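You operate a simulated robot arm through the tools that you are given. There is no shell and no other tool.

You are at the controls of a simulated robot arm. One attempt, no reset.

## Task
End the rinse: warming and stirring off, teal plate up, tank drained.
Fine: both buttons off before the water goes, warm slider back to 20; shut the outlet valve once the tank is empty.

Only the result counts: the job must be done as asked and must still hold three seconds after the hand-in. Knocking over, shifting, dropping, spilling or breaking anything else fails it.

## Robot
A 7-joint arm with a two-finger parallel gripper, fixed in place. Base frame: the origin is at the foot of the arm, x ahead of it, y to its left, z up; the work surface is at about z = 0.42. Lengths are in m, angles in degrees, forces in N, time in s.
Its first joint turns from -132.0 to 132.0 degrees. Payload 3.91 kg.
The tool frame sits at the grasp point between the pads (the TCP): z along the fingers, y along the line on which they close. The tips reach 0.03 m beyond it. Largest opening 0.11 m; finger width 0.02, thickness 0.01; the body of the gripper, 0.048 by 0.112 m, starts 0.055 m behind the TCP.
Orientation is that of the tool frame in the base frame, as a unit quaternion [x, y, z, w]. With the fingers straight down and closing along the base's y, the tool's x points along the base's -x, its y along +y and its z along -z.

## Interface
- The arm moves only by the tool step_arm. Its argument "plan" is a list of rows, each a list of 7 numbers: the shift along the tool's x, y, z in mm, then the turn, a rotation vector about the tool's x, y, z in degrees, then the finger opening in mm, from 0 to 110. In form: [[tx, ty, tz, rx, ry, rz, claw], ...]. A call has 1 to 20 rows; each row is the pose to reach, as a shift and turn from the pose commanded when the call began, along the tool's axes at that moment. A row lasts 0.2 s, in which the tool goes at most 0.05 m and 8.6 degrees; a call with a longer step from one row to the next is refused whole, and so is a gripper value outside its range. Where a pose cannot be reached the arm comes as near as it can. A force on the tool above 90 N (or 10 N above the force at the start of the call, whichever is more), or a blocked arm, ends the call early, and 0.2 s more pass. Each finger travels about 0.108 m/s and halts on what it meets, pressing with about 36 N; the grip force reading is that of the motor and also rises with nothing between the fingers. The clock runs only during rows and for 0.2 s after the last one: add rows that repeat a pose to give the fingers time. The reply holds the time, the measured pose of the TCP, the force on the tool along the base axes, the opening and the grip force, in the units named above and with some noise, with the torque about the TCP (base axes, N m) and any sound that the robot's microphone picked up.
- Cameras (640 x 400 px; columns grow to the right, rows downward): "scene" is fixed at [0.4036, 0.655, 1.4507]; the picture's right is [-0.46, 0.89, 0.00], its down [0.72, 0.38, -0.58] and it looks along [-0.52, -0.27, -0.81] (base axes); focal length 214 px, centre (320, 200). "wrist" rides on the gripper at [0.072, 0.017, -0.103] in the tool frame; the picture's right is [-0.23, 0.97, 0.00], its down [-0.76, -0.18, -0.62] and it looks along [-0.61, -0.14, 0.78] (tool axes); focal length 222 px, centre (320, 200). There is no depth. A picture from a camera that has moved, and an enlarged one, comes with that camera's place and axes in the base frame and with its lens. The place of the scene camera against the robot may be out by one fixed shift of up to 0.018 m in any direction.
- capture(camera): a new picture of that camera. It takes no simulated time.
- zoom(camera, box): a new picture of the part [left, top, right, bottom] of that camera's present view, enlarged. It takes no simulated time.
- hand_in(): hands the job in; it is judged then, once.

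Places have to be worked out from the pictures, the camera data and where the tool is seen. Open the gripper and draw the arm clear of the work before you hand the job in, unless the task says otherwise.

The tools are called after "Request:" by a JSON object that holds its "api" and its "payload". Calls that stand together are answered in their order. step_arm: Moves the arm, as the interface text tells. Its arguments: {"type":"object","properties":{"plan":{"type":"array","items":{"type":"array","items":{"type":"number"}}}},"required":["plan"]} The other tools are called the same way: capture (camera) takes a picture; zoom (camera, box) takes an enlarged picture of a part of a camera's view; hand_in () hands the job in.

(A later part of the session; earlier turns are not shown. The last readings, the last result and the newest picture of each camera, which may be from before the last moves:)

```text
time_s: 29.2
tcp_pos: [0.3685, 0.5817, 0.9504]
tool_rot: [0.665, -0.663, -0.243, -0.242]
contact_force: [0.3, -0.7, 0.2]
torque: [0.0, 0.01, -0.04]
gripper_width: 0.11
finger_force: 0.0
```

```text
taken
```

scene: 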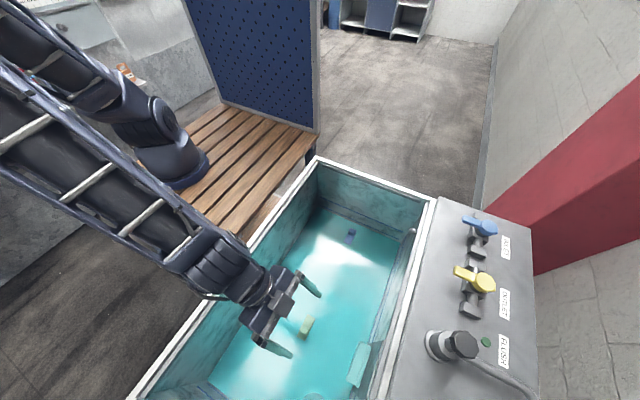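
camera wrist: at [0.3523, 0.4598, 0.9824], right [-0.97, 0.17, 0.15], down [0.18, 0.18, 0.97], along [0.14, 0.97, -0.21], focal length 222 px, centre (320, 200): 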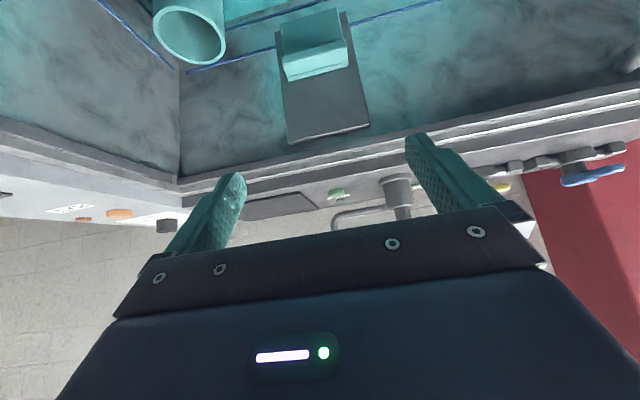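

Request:
{"api": "zoom", "payload": {"camera": "wrist", "box": [220, 0, 420, 150]}}

Request:
{"api": "zoom", "payload": {"camera": "wrist", "box": [130, 0, 270, 100]}}

```text
2.67 times, centred on (320, 75) of wrist
camera zoom: at [0.3523, 0.4598, 0.9824], right [-0.97, 0.17, 0.15], down [0.18, 0.18, 0.97], along [0.14, 0.97, -0.21], focal length 592 px, centre (320, 533)
```

zoom: 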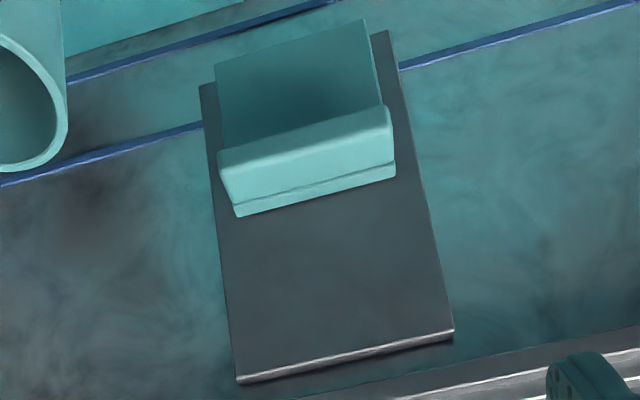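

```text
4.00 times, centred on (200, 50) of wrist
camera zoom: at [0.3523, 0.4598, 0.9824], right [-0.97, 0.17, 0.15], down [0.18, 0.18, 0.97], along [0.14, 0.97, -0.21], focal length 888 px, centre (800, 800)
```

zoom: 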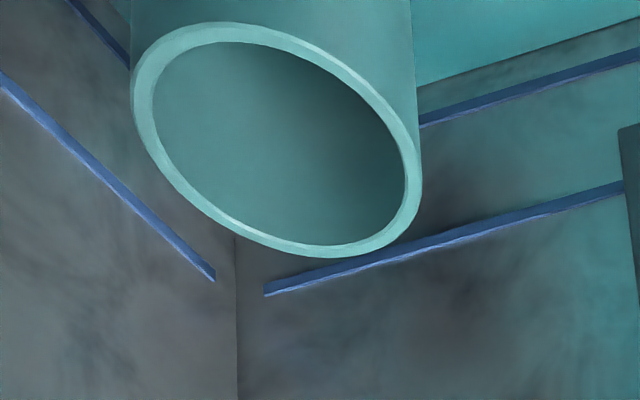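

Now it's clear: the teal plate lies on a dark guide board and has a lip at its top edge. I put the lip at x 0.320–0.416, y 0.74–0.762, z≈0.70. I plan to straddle the lip ends along x with the open gripper (110 mm against about 96 mm) and lift. First I'll go to a pre-grasp point 100 mm back along the tool axis.

Request:
{"api": "step_arm", "payload": {"plan": [[8, 0, 45, 0, 0, 0, 110], [17, 0, 90, 0, 0, 0, 110], [26, 0, 135, 0, 0, 0, 110], [34, 0, 183, 0, 0, 0, 110]]}}

Request:
{"api": "capture", "payload": {"camera": "wrist"}}

Request:
{"api": "capture", "payload": {"camera": "scene"}}

```text
time_s: 30.2
tcp_pos: [0.3695, 0.6752, 0.7896]
tool_rot: [0.665, -0.664, -0.242, -0.242]
contact_force: [-0.3, -0.3, 0.6]
torque: [-0.03, -0.01, -0.01]
gripper_width: 0.1101
finger_force: 0.1
```

```text
taken
camera wrist: at [0.3527, 0.5528, 0.821], right [-0.97, 0.17, 0.14], down [0.18, 0.18, 0.97], along [0.14, 0.97, -0.21], focal length 222 px, centre (320, 200)
```

wrist: 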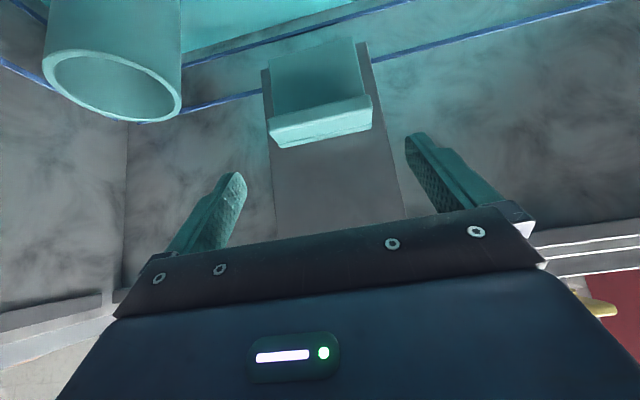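

```text
taken
```

scene: 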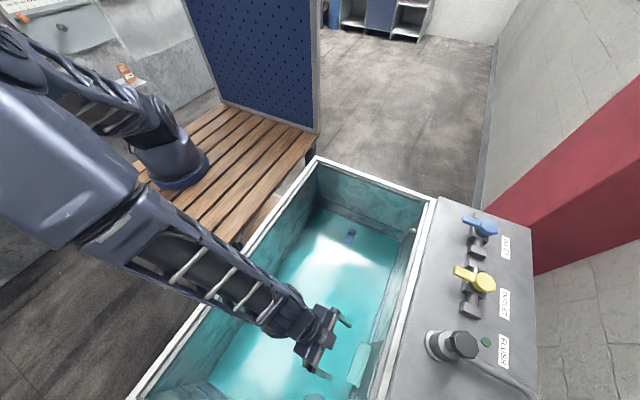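

Pre-grasp reached, with the forearm still above the near rim. I'll zoom in to check the finger alignment with the lip ends.

Request:
{"api": "zoom", "payload": {"camera": "wrist", "box": [200, 30, 460, 230]}}

Request:
{"api": "zoom", "payload": {"camera": "scene", "box": [180, 220, 420, 400]}}

```text
2.00 times, centred on (330, 130) of wrist
camera zoom: at [0.3527, 0.5528, 0.821], right [-0.97, 0.17, 0.14], down [0.18, 0.18, 0.97], along [0.14, 0.97, -0.21], focal length 444 px, centre (300, 340)
```

zoom: 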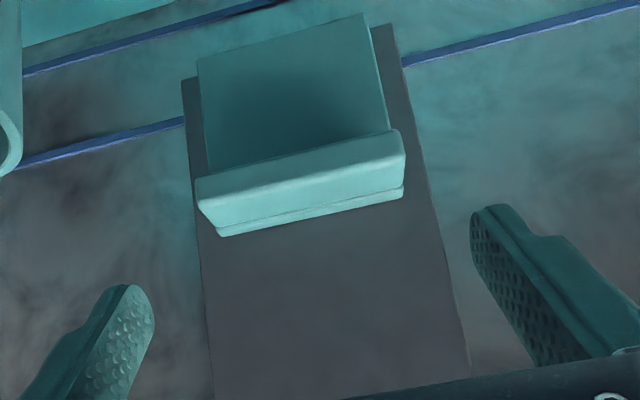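

```text
2.22 times, centred on (300, 310) of scene
camera zoom: at [0.4036, 0.655, 1.4507], right [-0.46, 0.89, 0.0], down [0.72, 0.38, -0.58], along [-0.52, -0.27, -0.81], focal length 477 px, centre (364, -44)
```

zoom: 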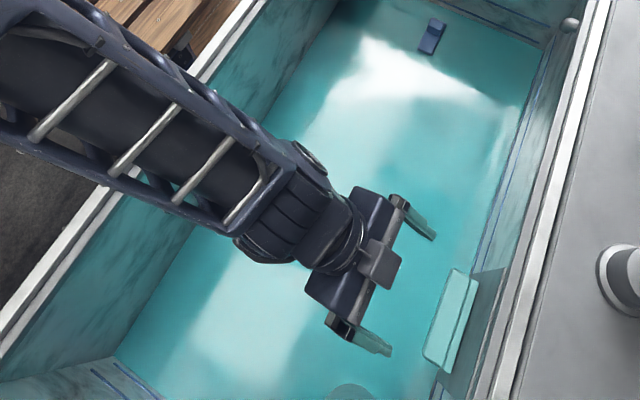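

Both views agree: the lip spans x 0.320–0.4195 (centre 0.3696) with its front at y 0.740, z≈0.69–0.71, and the TCP is centred at x 0.3695. I'll advance 65 mm along the tool axis and check the clearance again.

Request:
{"api": "step_arm", "payload": {"plan": [[1, 0, 20, 0, 0, 0, 110], [1, 0, 40, 0, 0, 0, 110], [2, 0, 65, 0, 0, 0, 110]]}}

Request:
{"api": "capture", "payload": {"camera": "wrist"}}

Request:
{"api": "capture", "payload": {"camera": "scene"}}

```text
time_s: 31.0
tcp_pos: [0.3692, 0.7148, 0.7359]
tool_rot: [0.665, -0.664, -0.242, -0.242]
contact_force: [0.3, -0.2, 1.1]
torque: [-0.01, 0.0, 0.01]
gripper_width: 0.11
finger_force: 0.0
```

```text
taken
camera wrist: at [0.3537, 0.5926, 0.768], right [-0.97, 0.17, 0.15], down [0.18, 0.18, 0.97], along [0.14, 0.97, -0.21], focal length 222 px, centre (320, 200)
```

wrist: 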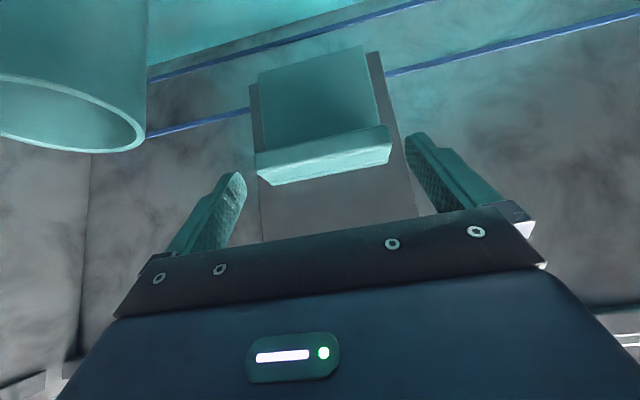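

```text
taken
```

scene: 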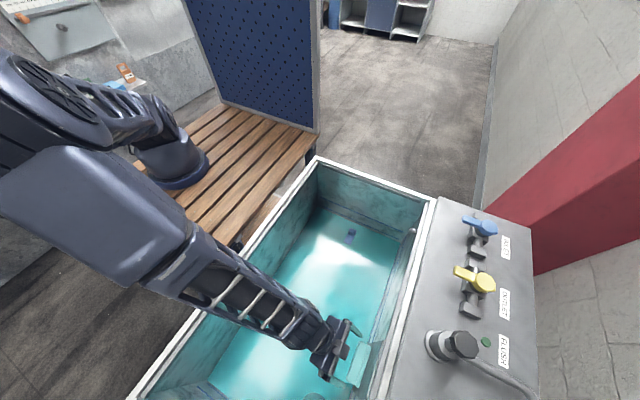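

The fingers are close to the lip. Before the last 35 mm I'll zoom in to check the gap on each side.

Request:
{"api": "zoom", "payload": {"camera": "wrist", "box": [220, 60, 440, 220]}}

```text
2.50 times, centred on (330, 140) of wrist
camera zoom: at [0.3537, 0.5926, 0.768], right [-0.97, 0.17, 0.15], down [0.18, 0.18, 0.97], along [0.14, 0.97, -0.21], focal length 555 px, centre (295, 350)
```

zoom: 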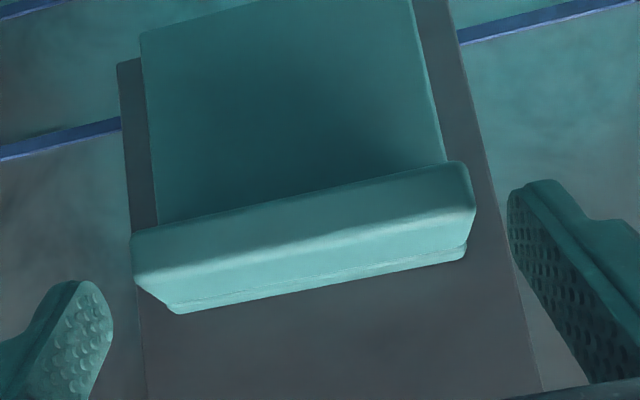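

The lip is 99 mm wide and centred at x≈0.3698, so each finger has about 5 mm of clearance. I'll advance the last 33 mm slowly.

Request:
{"api": "step_arm", "payload": {"plan": [[-1, -0.5, 10, 0, 0, 0, 110], [-1, -0.5, 20, 0, 0, 0, 110], [-2, -0.5, 27, 0, 0, 0, 110], [-2, -0.5, 33, 0, 0, 0, 110]]}}

Request:
{"api": "zoom", "payload": {"camera": "wrist", "box": [220, 60, 440, 220]}}

Request:
{"api": "capture", "payload": {"camera": "scene"}}

```text
time_s: 32.0
tcp_pos: [0.3697, 0.7368, 0.7123]
tool_rot: [0.665, -0.664, -0.242, -0.242]
contact_force: [-1.0, 0.3, 0.5]
torque: [-0.01, 0.03, 0.05]
gripper_width: 0.1101
finger_force: 0.1
```

```text
2.50 times, centred on (330, 140) of wrist
camera zoom: at [0.3536, 0.6148, 0.7446], right [-0.97, 0.17, 0.15], down [0.18, 0.18, 0.97], along [0.14, 0.97, -0.21], focal length 555 px, centre (295, 350)
```

zoom: 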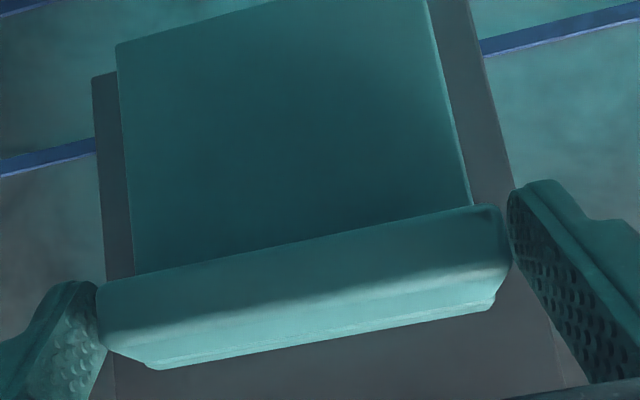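

```text
taken
```

scene: 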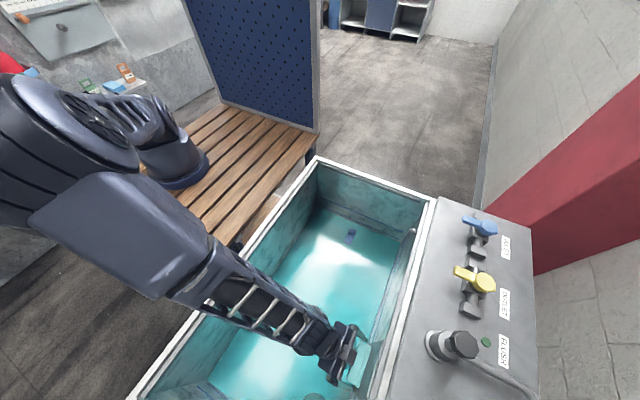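

The fingers straddle the lip with no contact. I'll close on it and check the grip.

Request:
{"api": "step_arm", "payload": {"plan": [[0, 0, 2, 0, 0, 0, 100], [0, 0, 2, 0, 0, 0, 90], [0, 0, 2, 0, 0, 0, 90], [0, 0, 2, 0, 0, 0, 90]]}}

Request:
{"api": "zoom", "payload": {"camera": "wrist", "box": [220, 60, 440, 220]}}

```text
time_s: 33.0
tcp_pos: [0.3695, 0.7377, 0.7116]
tool_rot: [0.665, -0.664, -0.242, -0.242]
contact_force: [-7.2, -6.6, 3.7]
torque: [-0.04, 0.35, -0.08]
gripper_width: 0.0999
finger_force: 45.2
```

```text
2.50 times, centred on (330, 140) of wrist
camera zoom: at [0.3532, 0.6157, 0.7434], right [-0.97, 0.17, 0.15], down [0.18, 0.18, 0.97], along [0.14, 0.97, -0.21], focal length 555 px, centre (295, 350)
```

zoom: 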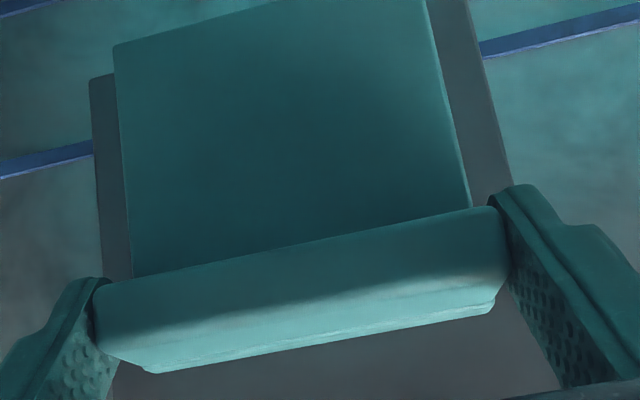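

The grip is firm at 99.9 mm. I'll lift straight up in base z in small steps, 20 mm first, and watch the forces.

Request:
{"api": "step_arm", "payload": {"plan": [[-3.2, 0, -3.8, 0, 0, 0, 90], [-6.4, 0, -7.7, 0, 0, 0, 90], [-9.6, 0, -11.5, 0, 0, 0, 90], [-12.9, 0, -15.3, 0, 0, 0, 90]]}}

Request:
{"api": "zoom", "payload": {"camera": "wrist", "box": [220, 60, 440, 220]}}

```text
time_s: 34.0
tcp_pos: [0.3679, 0.7381, 0.7311]
tool_rot: [0.665, -0.664, -0.242, -0.242]
contact_force: [-9.6, -7.1, -0.8]
torque: [-0.39, 0.35, 0.43]
gripper_width: 0.0998
finger_force: 44.5
```

```text
2.50 times, centred on (330, 140) of wrist
camera zoom: at [0.3532, 0.6157, 0.7636], right [-0.97, 0.17, 0.15], down [0.18, 0.18, 0.97], along [0.14, 0.97, -0.21], focal length 555 px, centre (295, 350)
```

zoom: 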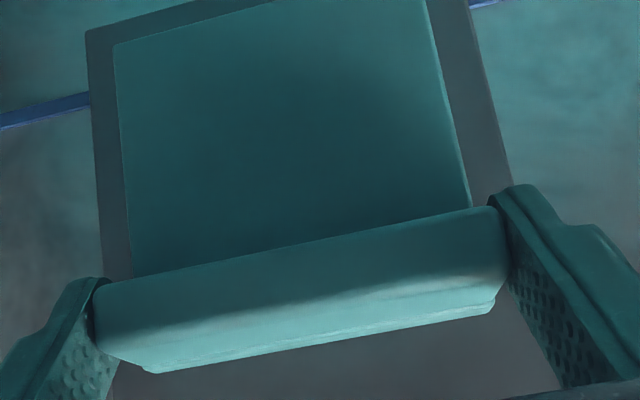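

The plate is moving up the guide with the gripper and the forces are low. I'll lift another 40 mm.

Request:
{"api": "step_arm", "payload": {"plan": [[-5.1, 0, -6.1, 0, 0, 0, 90], [-10.3, 0, -12.3, 0, 0, 0, 90], [-15.4, 0, -18.4, 0, 0, 0, 90], [-20.6, 0, -24.5, 0, 0, 0, 90], [-25.7, 0, -30.6, 0, 0, 0, 90]]}}

Request:
{"api": "capture", "payload": {"camera": "wrist"}}

Request:
{"api": "capture", "payload": {"camera": "scene"}}

```text
time_s: 35.2
tcp_pos: [0.3696, 0.7381, 0.7708]
tool_rot: [0.665, -0.664, -0.242, -0.241]
contact_force: [-12.1, -13.3, -0.2]
torque: [-0.24, 0.24, 0.16]
gripper_width: 0.0995
finger_force: 44.8
```

```text
taken
camera wrist: at [0.3532, 0.6157, 0.8035], right [-0.97, 0.17, 0.15], down [0.18, 0.18, 0.97], along [0.14, 0.97, -0.21], focal length 222 px, centre (320, 200)
```

wrist: 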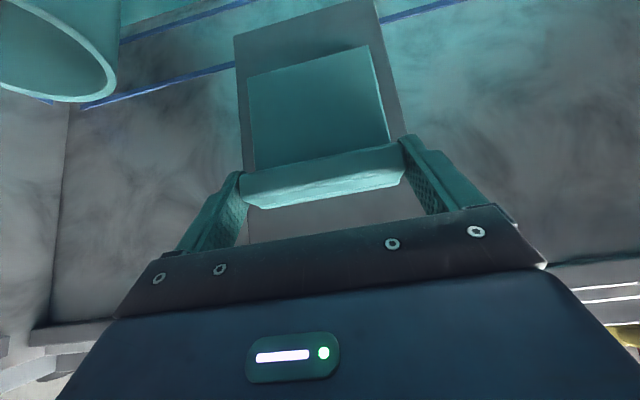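

```text
taken
```

scene: 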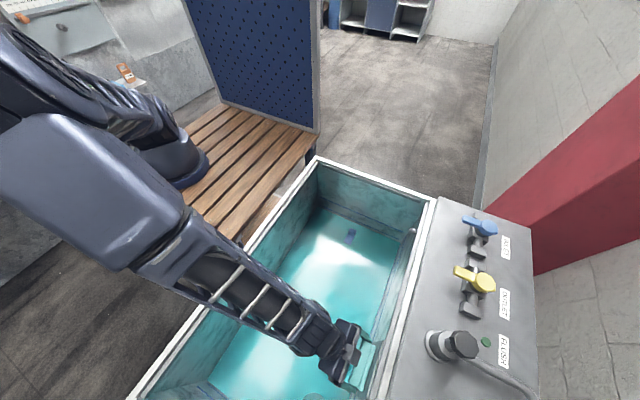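

The plate has risen about 60 mm and there's no sign of a stop. I'll continue in 5 mm steps.

Request:
{"api": "step_arm", "payload": {"plan": [[-3.2, 0, -3.8, 0, 0, 0, 90], [-6.4, 0, -7.7, 0, 0, 0, 90], [-9.6, 0, -11.5, 0, 0, 0, 90], [-12.9, 0, -15.3, 0, 0, 0, 90], [-16.1, 0, -19.2, 0, 0, 0, 90]]}}

Request:
{"api": "zoom", "payload": {"camera": "wrist", "box": [180, 0, 460, 240]}}

```text
time_s: 36.4
tcp_pos: [0.37, 0.741, 0.7973]
tool_rot: [0.665, -0.663, -0.243, -0.243]
contact_force: [-9.0, 13.8, -18.1]
torque: [0.64, -0.01, 0.02]
gripper_width: 0.0995
finger_force: 45.1
```

```text
1.67 times, centred on (320, 120) of wrist
camera zoom: at [0.3531, 0.6187, 0.8291], right [-0.97, 0.17, 0.15], down [0.18, 0.18, 0.97], along [0.14, 0.97, -0.21], focal length 370 px, centre (320, 333)
```

zoom: 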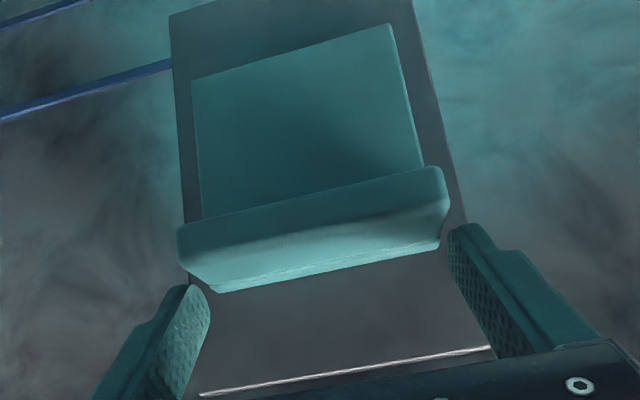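

The fingers slid up over the lip while the plate stayed at about 60 mm lift, so it may have reached a stop there. I'll open the fingers, back off along the tool axis and look at where the plate rests.

Request:
{"api": "step_arm", "payload": {"plan": [[0, 0, 0, 0, 0, 0, 105], [0, 0, 0, 0, 0, 0, 110], [0, 0, -15, 0, 0, 0, 110], [0, 0, -45, 0, 0, 0, 110], [0, 0, -80, 0, 0, 0, 110]]}}

Request:
{"api": "capture", "payload": {"camera": "wrist"}}

Request:
{"api": "zoom", "payload": {"camera": "wrist", "box": [200, 20, 440, 220]}}

Request:
{"api": "capture", "payload": {"camera": "scene"}}

```text
time_s: 37.6
tcp_pos: [0.3702, 0.6886, 0.8551]
tool_rot: [0.665, -0.664, -0.242, -0.241]
contact_force: [1.1, 0.5, -0.6]
torque: [0.03, -0.02, 0.04]
gripper_width: 0.1102
finger_force: 0.2
```

```text
taken
camera wrist: at [0.3532, 0.5673, 0.8887], right [-0.97, 0.17, 0.15], down [0.18, 0.18, 0.97], along [0.14, 0.97, -0.21], focal length 222 px, centre (320, 200)
```

wrist: 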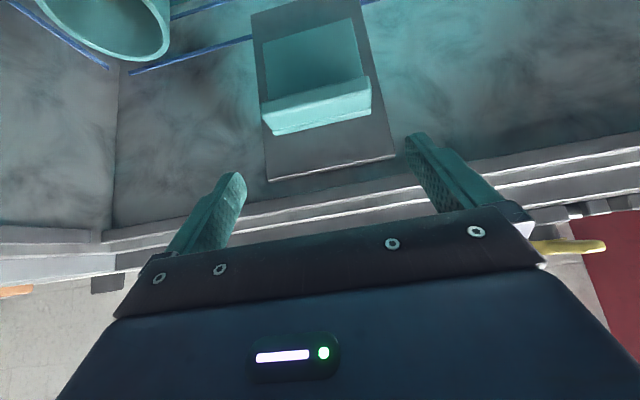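

```text
2.00 times, centred on (320, 120) of wrist
camera zoom: at [0.3532, 0.5673, 0.8887], right [-0.97, 0.17, 0.15], down [0.18, 0.18, 0.97], along [0.14, 0.97, -0.21], focal length 444 px, centre (320, 360)
```

zoom: 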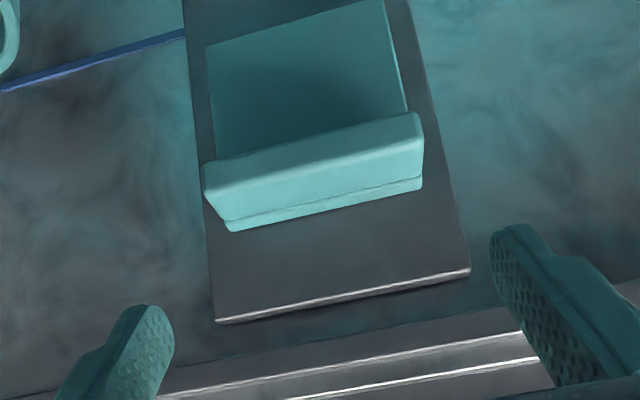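

```text
taken
```

scene: 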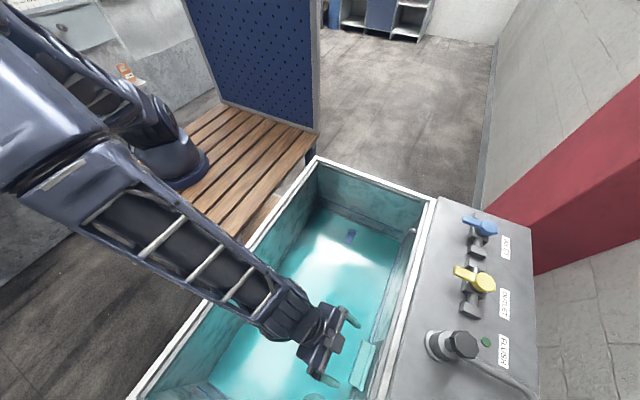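

The plate stays put on its own, with the lip top at z≈0.770, about 61 mm above where it started. The guide board reaches 0.813, so I want to be sure 60 mm is the real end stop. I'll regrip the lip at its new height and pull gently again.

Request:
{"api": "step_arm", "payload": {"plan": [[15, 1, 20, 0, 0, 0, 110], [15, 1, 50, 0, 0, 0, 110], [15, 1, 75, 0, 0, 0, 110], [15, 1, 88, 0, 0, 0, 110], [14, 1, 97, 0, 0, 0, 110]]}}

Request:
{"api": "zoom", "payload": {"camera": "wrist", "box": [200, 20, 440, 220]}}

```text
time_s: 38.8
tcp_pos: [0.3694, 0.7386, 0.7741]
tool_rot: [0.665, -0.664, -0.241, -0.241]
contact_force: [-0.3, -0.5, 0.1]
torque: [0.04, 0.0, 0.01]
gripper_width: 0.1102
finger_force: 0.0
```

```text
2.00 times, centred on (320, 120) of wrist
camera zoom: at [0.3525, 0.6168, 0.8062], right [-0.97, 0.17, 0.15], down [0.18, 0.18, 0.97], along [0.14, 0.97, -0.21], focal length 444 px, centre (320, 360)
```

zoom: 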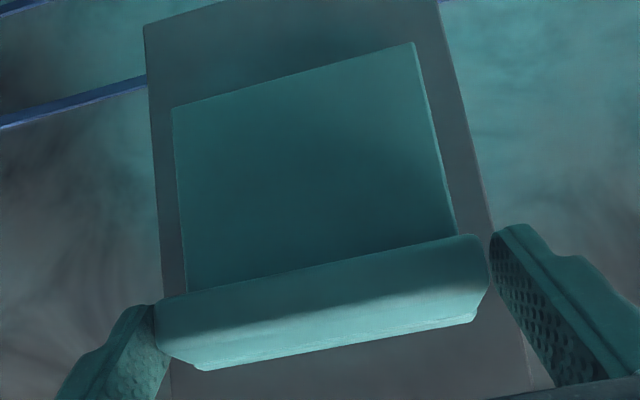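

The fingers straddle the lip again. I'll close and pull up a few millimetres.

Request:
{"api": "step_arm", "payload": {"plan": [[0, 0, 0, 0, 0, 0, 95], [0, 0, 0, 0, 0, 0, 90], [0, 0, 0, 0, 0, 0, 90], [0, 0, 0, 0, 0, 0, 90]]}}

Request:
{"api": "step_arm", "payload": {"plan": [[-1.3, 0, -1.5, 0, 0, 0, 90], [-2.6, 0, -3.1, 0, 0, 0, 90], [-3.9, 0, -4.6, 0, 0, 0, 90]]}}

Request:
{"api": "zoom", "payload": {"camera": "wrist", "box": [200, 20, 440, 220]}}

```text
time_s: 39.8
tcp_pos: [0.3688, 0.739, 0.7728]
tool_rot: [-0.664, 0.665, 0.241, 0.241]
contact_force: [6.7, 4.1, -0.9]
torque: [-0.14, -0.46, -0.08]
gripper_width: 0.0995
finger_force: 44.5
```

```text
time_s: 40.6
tcp_pos: [0.3698, 0.7376, 0.7773]
tool_rot: [-0.664, 0.666, 0.241, 0.24]
contact_force: [10.1, 9.0, -36.7]
torque: [-0.3, 0.04, 0.05]
gripper_width: 0.0998
finger_force: 44.7
```

```text
2.00 times, centred on (320, 120) of wrist
camera zoom: at [0.3531, 0.6158, 0.8103], right [-0.97, 0.17, 0.15], down [0.18, 0.19, 0.97], along [0.14, 0.97, -0.21], focal length 444 px, centre (320, 360)
```

zoom: 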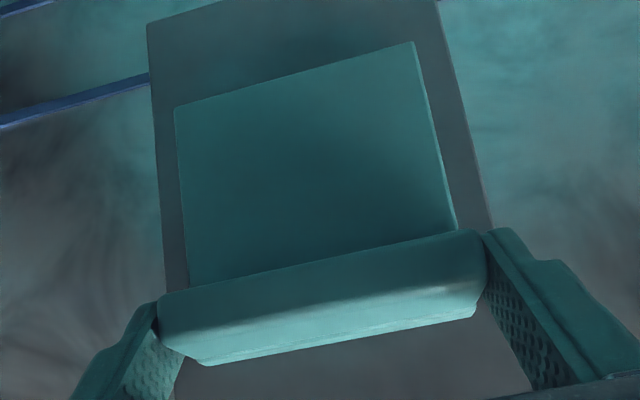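

The pull rose to 37 N with almost no motion, whereas the earlier lift needed almost nothing, so the plate is against its upper stop. I'll open the fingers and back out along the tool axis.

Request:
{"api": "step_arm", "payload": {"plan": [[0, 0, 0, 0, 0, 0, 105], [0, 0, 0, 0, 0, 0, 110], [0, 0, 0, 0, 0, 0, 110], [0, 0, -20, 0, 0, 0, 110], [0, 0, -60, 0, 0, 0, 110], [0, 0, -105, 0, 0, 0, 110]]}}

Request:
{"api": "capture", "payload": {"camera": "wrist"}}

```text
time_s: 42.0
tcp_pos: [0.3694, 0.67, 0.8605]
tool_rot: [0.665, -0.664, -0.242, -0.241]
contact_force: [-0.7, -0.3, -1.2]
torque: [0.0, 0.01, -0.03]
gripper_width: 0.1098
finger_force: 0.0
```

```text
taken
camera wrist: at [0.3523, 0.5479, 0.8925], right [-0.97, 0.17, 0.15], down [0.18, 0.18, 0.97], along [0.14, 0.97, -0.21], focal length 222 px, centre (320, 200)
```

wrist: 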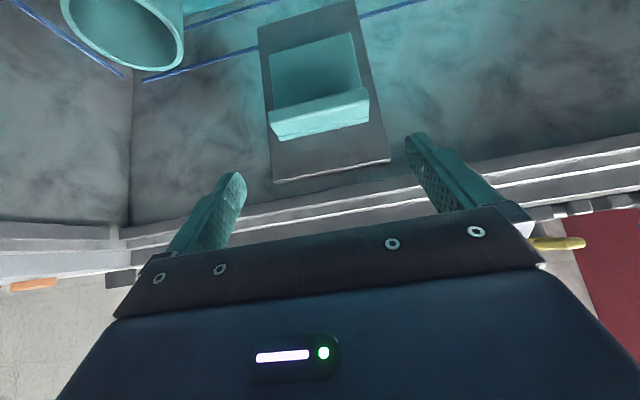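

The plate is up and stays there. Now for the OUTLET valve: I'll withdraw up out of the tank, straighten the tool and move above the valve area at about (0.10, 0.76, 1.06).

Request:
{"api": "step_arm", "payload": {"plan": [[-14.8, 0, -33.2, 0, 0, 0, 110], [-29.7, 0, -66.5, 0, 0, 0, 110], [-47.7, 0, -103.6, 0, 0, 0, 110], [-65.7, 35, -125, 0, 6, 0, 110], [-87.6, 75, -135.5, 0, 13, 0, 110], [-109.3, 115, -130.2, 0, 20, 0, 110], [-131, 155, -125, 0, 27, 0, 90], [-152.8, 195, -119.8, 0, 34, 0, 70], [-174.6, 235, -114.6, 0, 40, 0, 70], [-197.5, 270, -95.3, 0, 40, 0, 70]]}}

Request:
{"api": "capture", "payload": {"camera": "wrist"}}

Request:
{"api": "capture", "payload": {"camera": "scene"}}

```text
time_s: 44.2
tcp_pos: [0.1025, 0.762, 1.0608]
tool_rot: [0.707, -0.707, -0.001, 0.0]
contact_force: [0.0, -1.3, 0.7]
torque: [0.01, 0.04, -0.01]
gripper_width: 0.0698
finger_force: 0.0
```

```text
taken
camera wrist: at [0.0857, 0.689, 1.1646], right [-0.97, 0.23, 0.0], down [0.18, 0.76, 0.62], along [0.14, 0.61, -0.78], focal length 222 px, centre (320, 200)
```

wrist: 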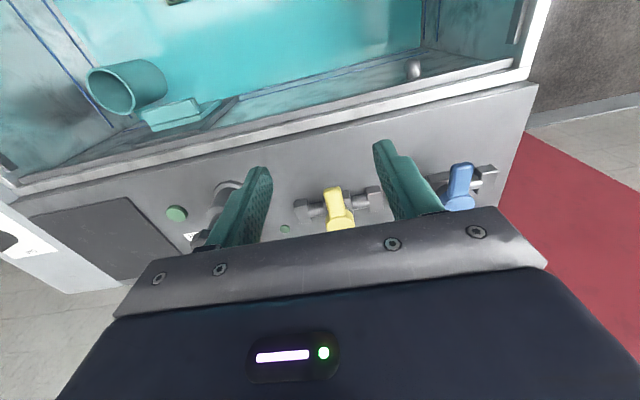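

```text
taken
```

scene: 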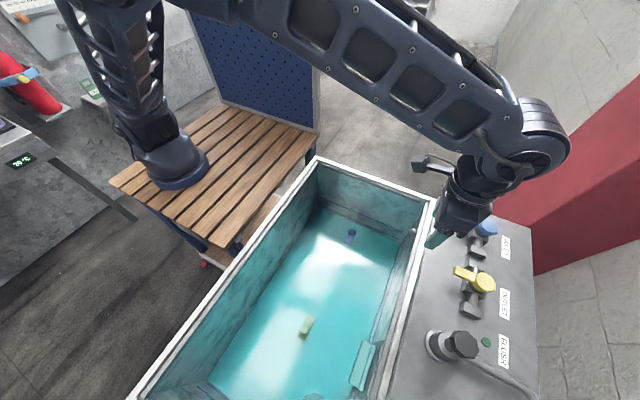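

The valve lever sits between the fingers in view, so I'll zoom in on it in both cameras to get its geometry.

Request:
{"api": "zoom", "payload": {"camera": "wrist", "box": [260, 140, 420, 250]}}

Request:
{"api": "zoom", "payload": {"camera": "scene", "box": [420, 200, 540, 340]}}

```text
3.64 times, centred on (340, 195) of wrist
camera zoom: at [0.0857, 0.689, 1.1646], right [-0.97, 0.23, 0.0], down [0.18, 0.76, 0.62], along [0.14, 0.61, -0.78], focal length 808 px, centre (247, 218)
```

zoom: 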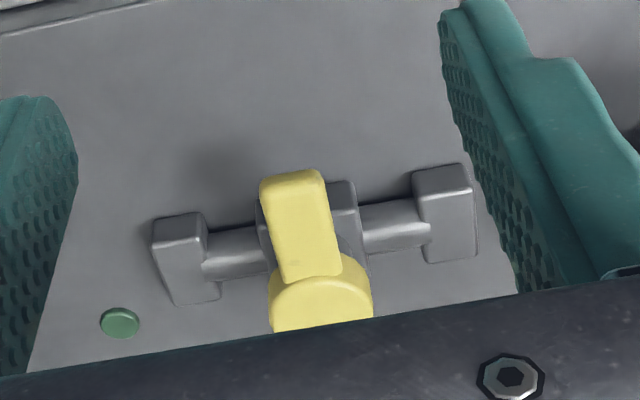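

```text
2.86 times, centred on (480, 270) of scene
camera zoom: at [0.4036, 0.655, 1.4507], right [-0.46, 0.89, 0.0], down [0.72, 0.38, -0.58], along [-0.52, -0.27, -0.81], focal length 613 px, centre (-137, 0)
```

zoom: 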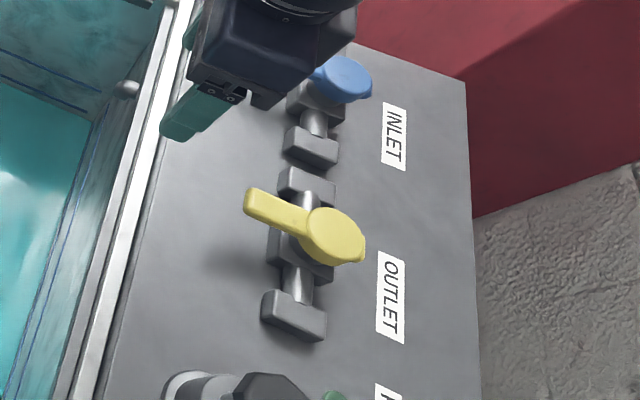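

From the two wrist views I place the lever's free end at about (0.108, 0.861, 0.929) and its pivot near (0.11, 0.92). I need the height gaps, so I'll tilt the tool for a lower oblique view.

Request:
{"api": "step_arm", "payload": {"plan": [[-10, -4, 0, 0, -8, 0, 70], [-20, -8, 10, 0, -16, 0, 40], [-35, -12, 20, 0, -24, 0, 10], [-50, -16, 30, 0, -32, 0, 0], [-60, -20, 40, 0, -40, 0, 0]]}}

Request:
{"api": "capture", "payload": {"camera": "wrist"}}

Request:
{"api": "zoom", "payload": {"camera": "wrist", "box": [240, 60, 480, 220]}}

```text
time_s: 45.4
tcp_pos: [0.12, 0.8213, 1.0206]
tool_rot: [0.664, -0.664, -0.243, -0.243]
contact_force: [1.0, 0.9, -1.3]
torque: [-0.02, 0.0, 0.04]
gripper_width: 0.0
finger_force: 35.7
```

```text
taken
camera wrist: at [0.1035, 0.6991, 1.0524], right [-0.97, 0.17, 0.15], down [0.18, 0.18, 0.97], along [0.14, 0.97, -0.21], focal length 222 px, centre (320, 200)
```

wrist: 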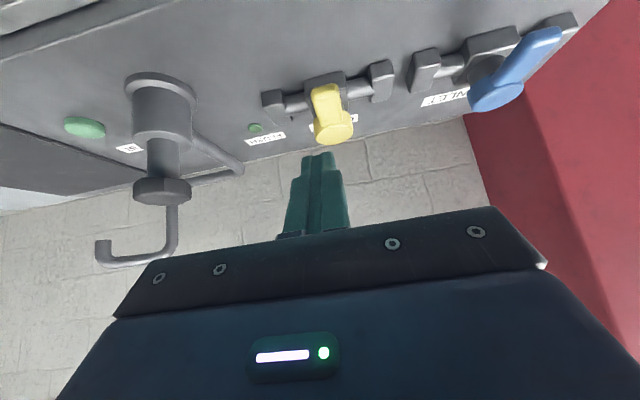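

```text
2.50 times, centred on (360, 140) of wrist
camera zoom: at [0.1035, 0.6991, 1.0524], right [-0.97, 0.17, 0.15], down [0.18, 0.18, 0.97], along [0.14, 0.97, -0.21], focal length 555 px, centre (220, 350)
```

zoom: 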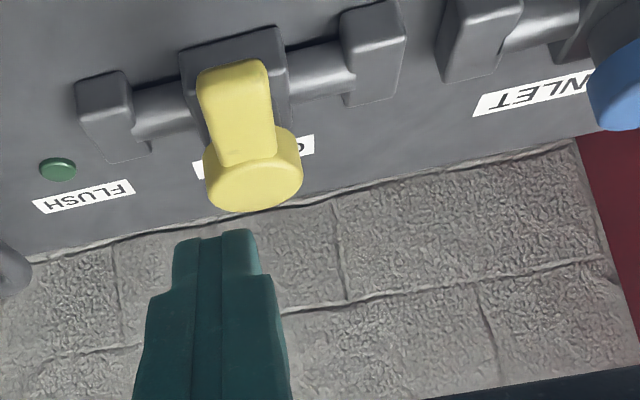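

The lever's top is at z≈0.929, the pipe and blocks top out around 0.905, and the pivot is near (0.109, 0.922). I'll swing the lever with the closed fingertips at tip height z≈0.912, trying toward +x first. To begin, I'll straighten the tool above the −x side of the lever.

Request:
{"api": "step_arm", "payload": {"plan": [[-8, 10, 5, 0, 8, 0, 0], [-17, 20, 10, 0, 16, 0, 0], [-25, 30, 14, 0, 24, 0, 0], [-34, 40, 18, 0, 32, 0, 0], [-42, 48, 22, 0, 40, 0, 0], [-42, 48, 22, 0, 40, 0, 0]]}}

Request:
{"api": "capture", "payload": {"camera": "wrist"}}

Request:
{"api": "zoom", "payload": {"camera": "wrist", "box": [200, 80, 440, 240]}}

```text
time_s: 46.8
tcp_pos: [0.0705, 0.8665, 1.0301]
tool_rot: [0.708, -0.706, 0.001, 0.001]
contact_force: [0.2, -0.3, 0.0]
torque: [-0.03, 0.03, 0.02]
gripper_width: 0.0003
finger_force: 35.6
```

```text
taken
camera wrist: at [0.0545, 0.7943, 1.1339], right [-0.97, 0.23, 0.0], down [0.18, 0.76, 0.62], along [0.14, 0.61, -0.78], focal length 222 px, centre (320, 200)
```

wrist: 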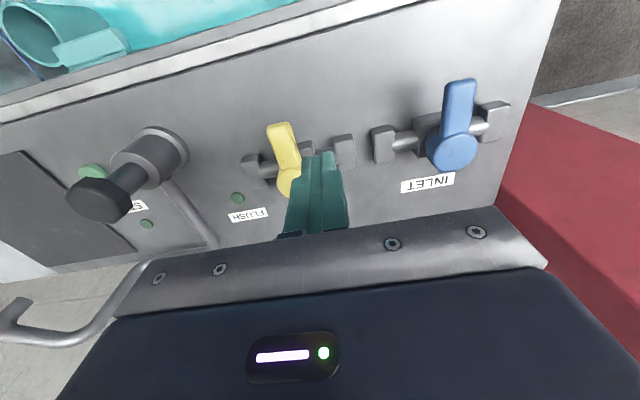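

```text
2.50 times, centred on (320, 160) of wrist
camera zoom: at [0.0545, 0.7943, 1.1339], right [-0.97, 0.23, 0.0], down [0.18, 0.76, 0.62], along [0.14, 0.61, -0.78], focal length 555 px, centre (320, 300)
```

zoom: 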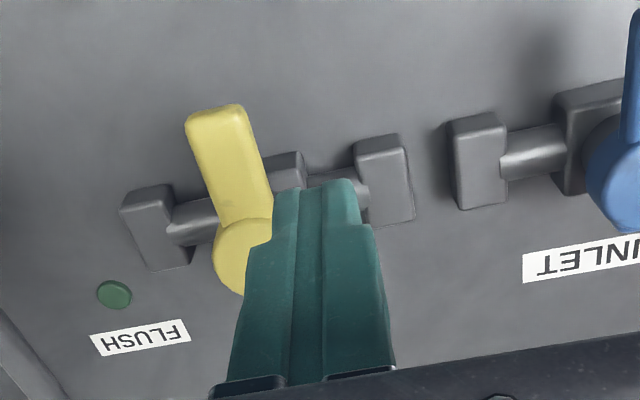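

The new view confirms the lever end at about (0.109, 0.860), 25 mm wide. I'll lower the closed tips beside its −x face to tip z≈0.912.

Request:
{"api": "step_arm", "payload": {"plan": [[0, 0, 40, 0, 0, 0, 0], [0, 0, 75, 0, 0, 0, 0], [0, 0, 88, 0, 0, 0, 0]]}}

Request:
{"api": "zoom", "payload": {"camera": "wrist", "box": [160, 60, 440, 240]}}

```text
time_s: 47.6
tcp_pos: [0.0715, 0.8682, 0.9411]
tool_rot: [0.707, -0.707, 0.0, 0.001]
contact_force: [0.0, 0.2, 0.5]
torque: [0.02, -0.02, -0.02]
gripper_width: 0.0001
finger_force: 36.0
```

```text
2.22 times, centred on (300, 150) of wrist
camera zoom: at [0.0546, 0.7961, 1.0449], right [-0.97, 0.23, 0.0], down [0.18, 0.76, 0.62], along [0.14, 0.61, -0.78], focal length 494 px, centre (364, 311)
```

zoom: 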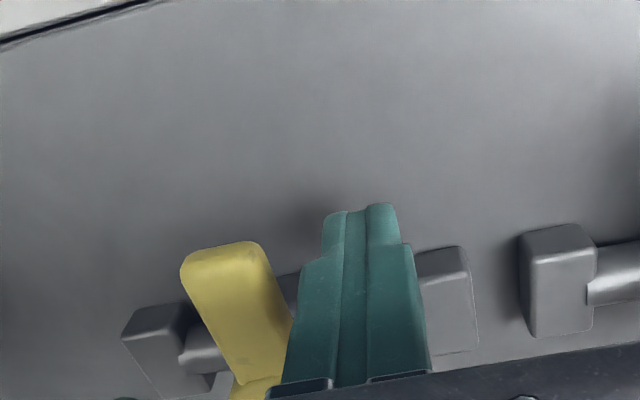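

The tips are beside the lever at its own height. I'll move gently toward +x to make contact and push a few millimetres to test which way it turns.

Request:
{"api": "step_arm", "payload": {"plan": [[0, -8, 0, 0, 0, 0, 0], [0, -14, 0, 0, 0, 0, 0], [0, -17, 0, 0, 0, 0, 0], [0, -20, 0, 0, 0, 0, 0], [0, -22, 0, 0, 0, 0, 0]]}}

Request:
{"api": "zoom", "payload": {"camera": "wrist", "box": [160, 60, 440, 240]}}

```text
time_s: 48.8
tcp_pos: [0.0921, 0.8671, 0.9405]
tool_rot: [0.708, -0.707, 0.0, 0.0]
contact_force: [-3.7, -4.5, 0.1]
torque: [-0.06, 0.01, -0.01]
gripper_width: 0.0
finger_force: 36.2
```

```text
2.22 times, centred on (300, 150) of wrist
camera zoom: at [0.0763, 0.7945, 1.0444], right [-0.97, 0.23, 0.0], down [0.18, 0.76, 0.62], along [0.14, 0.61, -0.78], focal length 494 px, centre (364, 311)
```

zoom: 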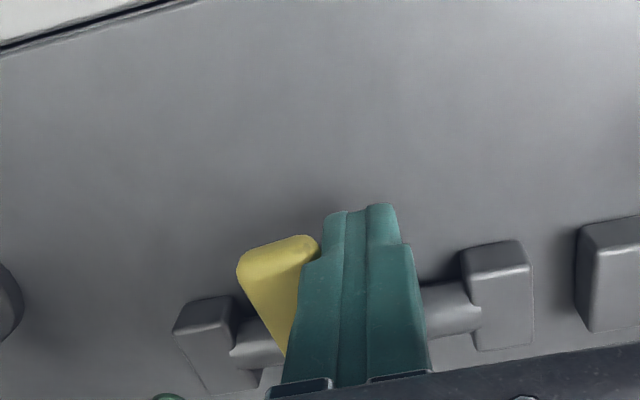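

The force is only about 4 N and the lever has hardly moved, so contact has just begun. I'll push a bit farther in small steps.

Request:
{"api": "step_arm", "payload": {"plan": [[0, -2, 0, 0, 0, 0, 0], [0, -4, 0, 0, 0, 0, 0], [0, -6, 0, 0, 0, 0, 0]]}}

Request:
{"api": "zoom", "payload": {"camera": "wrist", "box": [160, 60, 440, 240]}}

```text
time_s: 49.6
tcp_pos: [0.0993, 0.8686, 0.9427]
tool_rot: [0.707, -0.707, 0.001, 0.0]
contact_force: [-0.4, 0.7, 0.3]
torque: [0.04, 0.04, 0.0]
gripper_width: 0.0001
finger_force: 36.6
```

```text
2.22 times, centred on (300, 150) of wrist
camera zoom: at [0.0827, 0.7943, 1.0452], right [-0.97, 0.23, 0.0], down [0.18, 0.76, 0.62], along [0.14, 0.61, -0.78], focal length 494 px, centre (364, 311)
```

zoom: 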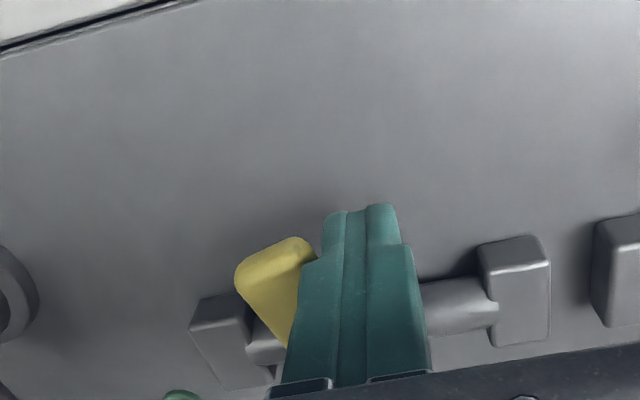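

The lever is turning toward +x with almost no resistance. I'll follow the arc around the pivot, first to about 60–70° of lever rotation.

Request:
{"api": "step_arm", "payload": {"plan": [[0.9, -9.7, 0, 0, 0, 0, 0], [0.1, -19.1, 0, 0, 0, 0, 0], [-2.4, -28.3, 0, 0, 0, 0, 0], [-6.4, -36.9, 0, 0, 0, 0, 0], [-11.8, -44.6, 0, 0, 0, 0, 0], [-18.5, -51.3, 0, 0, 0, 0, 0]]}}

Request:
{"api": "capture", "payload": {"camera": "wrist"}}

Request:
{"api": "capture", "payload": {"camera": "scene"}}

```text
time_s: 51.0
tcp_pos: [0.151, 0.8858, 0.9413]
tool_rot: [-0.707, 0.707, 0.001, 0.0]
contact_force: [-0.8, -0.5, 0.1]
torque: [0.0, -0.01, -0.01]
gripper_width: 0.0
finger_force: 36.1
```

```text
taken
camera wrist: at [0.1346, 0.8127, 1.0452], right [-0.97, 0.23, 0.0], down [0.18, 0.76, 0.62], along [0.14, 0.61, -0.78], focal length 222 px, centre (320, 200)
```

wrist: 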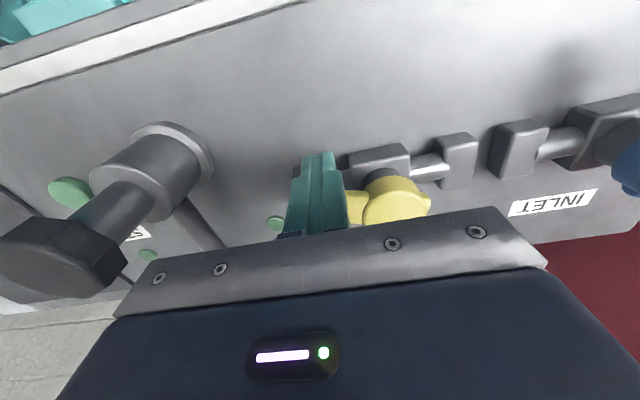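

```text
taken
```

scene: 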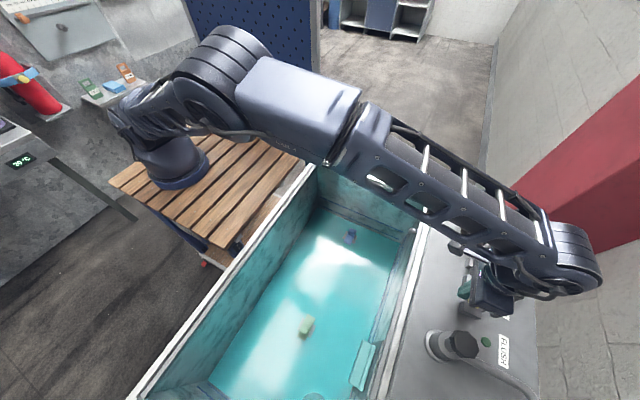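

The lever has swung well round with negligible force. I'll follow the last part of the arc in smaller steps toward the stop.

Request:
{"api": "step_arm", "payload": {"plan": [[-4, -3, 0, 0, 0, 0, 0], [-8, -5.4, 0, 0, 0, 0, 0], [-11.5, -7.2, 0, 0, 0, 0, 0], [-14.6, -8.7, 0, 0, 0, 0, 0]]}}

Request:
{"api": "capture", "payload": {"camera": "wrist"}}

```text
time_s: 52.0
tcp_pos: [0.1579, 0.8994, 0.943]
tool_rot: [0.707, -0.707, 0.0, 0.0]
contact_force: [-4.7, -30.5, 2.5]
torque: [-0.29, -0.21, 0.12]
gripper_width: 0.0
finger_force: 36.2
```

```text
taken
camera wrist: at [0.1421, 0.8265, 1.0459], right [-0.97, 0.23, 0.0], down [0.18, 0.76, 0.62], along [0.14, 0.61, -0.78], focal length 222 px, centre (320, 200)
```

wrist: 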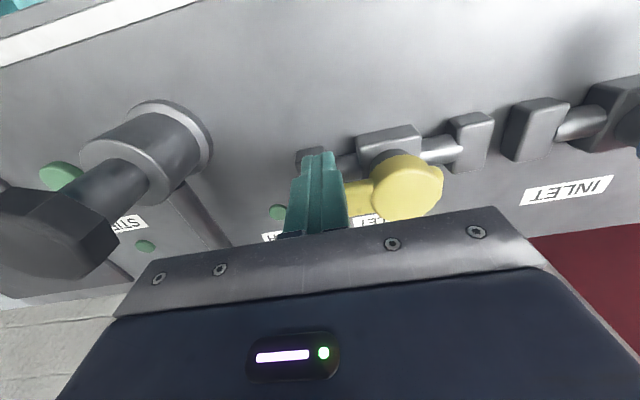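

The force jumped to 30 N, so the lever is at its open stop. I'll back off toward −y, lift, and watch the water level.

Request:
{"api": "step_arm", "payload": {"plan": [[12, 0, 0, 0, 0, 0, 0], [20, 0, -20, 0, 0, 0, 0], [20, 0, -60, 0, 0, 0, 0], [20, 0, -100, 0, 0, 0, 0], [40, 0, -130, 0, 0, 0, 0], [80, 0, -150, 0, 0, 0, 0]]}}

Request:
{"api": "capture", "payload": {"camera": "wrist"}}

Request:
{"api": "capture", "payload": {"camera": "scene"}}

```text
time_s: 53.4
tcp_pos: [0.1575, 0.8211, 1.0889]
tool_rot: [0.707, -0.707, 0.001, 0.0]
contact_force: [0.3, -0.1, -1.1]
torque: [-0.06, 0.03, 0.0]
gripper_width: 0.0
finger_force: 36.1
```

```text
taken
camera wrist: at [0.1416, 0.7471, 1.1928], right [-0.97, 0.23, 0.0], down [0.18, 0.76, 0.62], along [0.14, 0.61, -0.78], focal length 222 px, centre (320, 200)
```

wrist: 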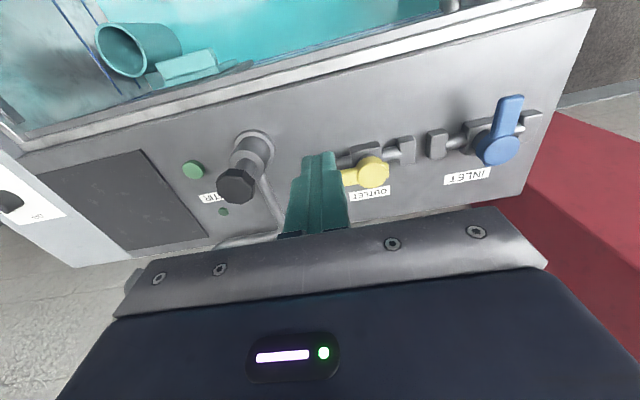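

```text
taken
```

scene: 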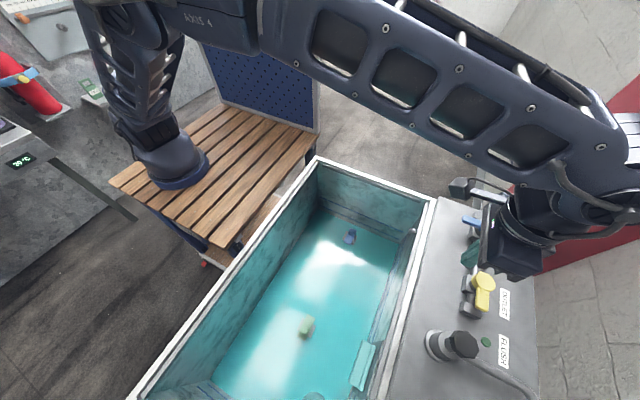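

The outlet lever now lies along the pipe. I'll hold still for 4 s and compare the water level in the scene view.

Request:
{"api": "zoom", "payload": {"camera": "scene", "box": [200, 150, 440, 400]}}

Request:
{"api": "step_arm", "payload": {"plan": [[0, 0, 0, 0, 0, 0, 0], [0, 0, 0, 0, 0, 0, 0], [0, 0, 0, 0, 0, 0, 0], [0, 0, 0, 0, 0, 0, 0], [0, 0, 0, 0, 0, 0, 0], [0, 0, 0, 0, 0, 0, 0], [0, 0, 0, 0, 0, 0, 0], [0, 0, 0, 0, 0, 0, 0], [0, 0, 0, 0, 0, 0, 0], [0, 0, 0, 0, 0, 0, 0], [0, 0, 0, 0, 0, 0, 0], [0, 0, 0, 0, 0, 0, 0], [0, 0, 0, 0, 0, 0, 0], [0, 0, 0, 0, 0, 0, 0], [0, 0, 0, 0, 0, 0, 0], [0, 0, 0, 0, 0, 0, 0], [0, 0, 0, 0, 0, 0, 0], [0, 0, 0, 0, 0, 0, 0], [0, 0, 0, 0, 0, 0, 0], [0, 0, 0, 0, 0, 0, 0]]}}

Request:
{"api": "zoom", "payload": {"camera": "scene", "box": [200, 150, 440, 400]}}

```text
1.60 times, centred on (320, 275) of scene
camera zoom: at [0.4036, 0.655, 1.4507], right [-0.46, 0.89, 0.0], down [0.72, 0.38, -0.58], along [-0.52, -0.27, -0.81], focal length 343 px, centre (320, 80)
```

zoom: 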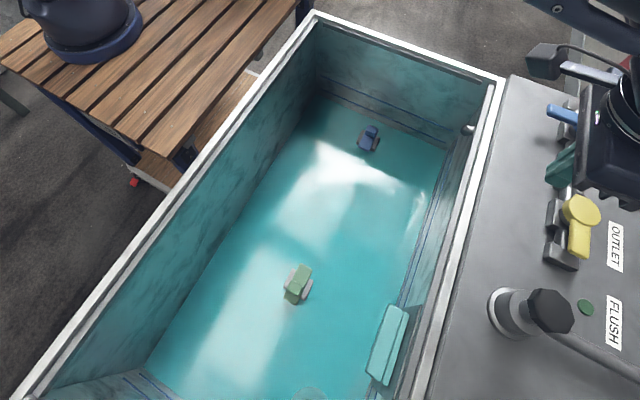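

```text
time_s: 57.6
tcp_pos: [0.1587, 0.8195, 1.0898]
tool_rot: [-0.707, 0.707, 0.0, 0.0]
contact_force: [-0.1, -0.4, 0.2]
torque: [-0.01, 0.02, -0.01]
gripper_width: 0.0
finger_force: 35.6
```

```text
1.60 times, centred on (320, 275) of scene
camera zoom: at [0.4036, 0.655, 1.4507], right [-0.46, 0.89, 0.0], down [0.72, 0.38, -0.58], along [-0.52, -0.27, -0.81], focal length 343 px, centre (320, 80)
```

zoom: 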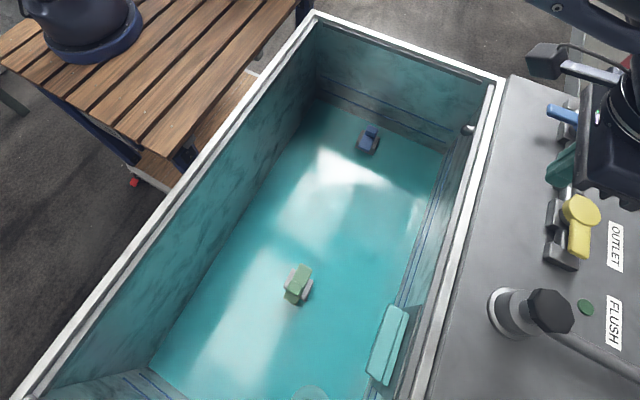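

The water level is dropping slowly. I'll zoom in on the pieces in the tank and the water's edge for better reference.

Request:
{"api": "zoom", "payload": {"camera": "scene", "box": [280, 210, 420, 360]}}

Request:
{"api": "zoom", "payload": {"camera": "scene", "box": [200, 310, 340, 400]}}

```text
2.67 times, centred on (350, 285) of scene
camera zoom: at [0.4036, 0.655, 1.4507], right [-0.46, 0.89, 0.0], down [0.72, 0.38, -0.58], along [-0.52, -0.27, -0.81], focal length 572 px, centre (240, -27)
```

zoom: 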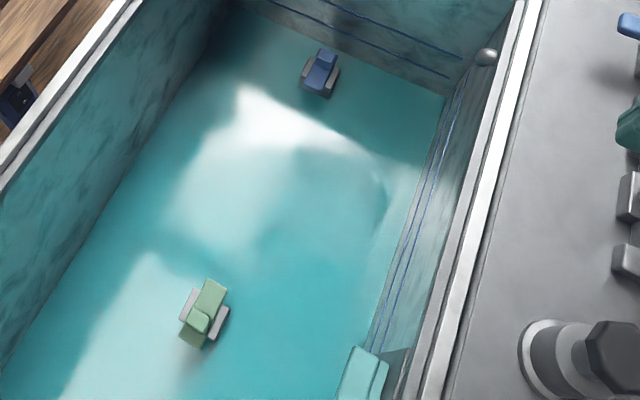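

```text
4.44 times, centred on (270, 355) of scene
camera zoom: at [0.4036, 0.655, 1.4507], right [-0.46, 0.89, 0.0], down [0.72, 0.38, -0.58], along [-0.52, -0.27, -0.81], focal length 953 px, centre (542, -489)
```

zoom: 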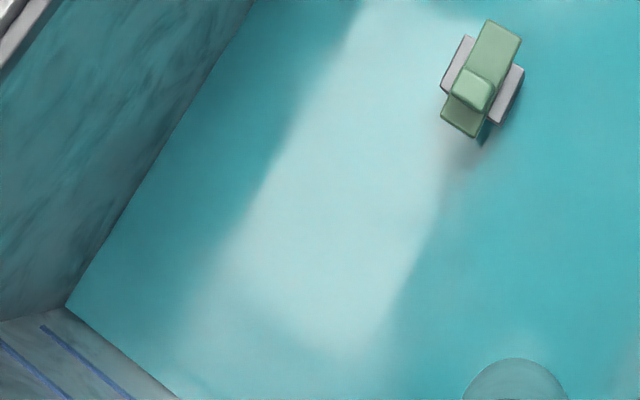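

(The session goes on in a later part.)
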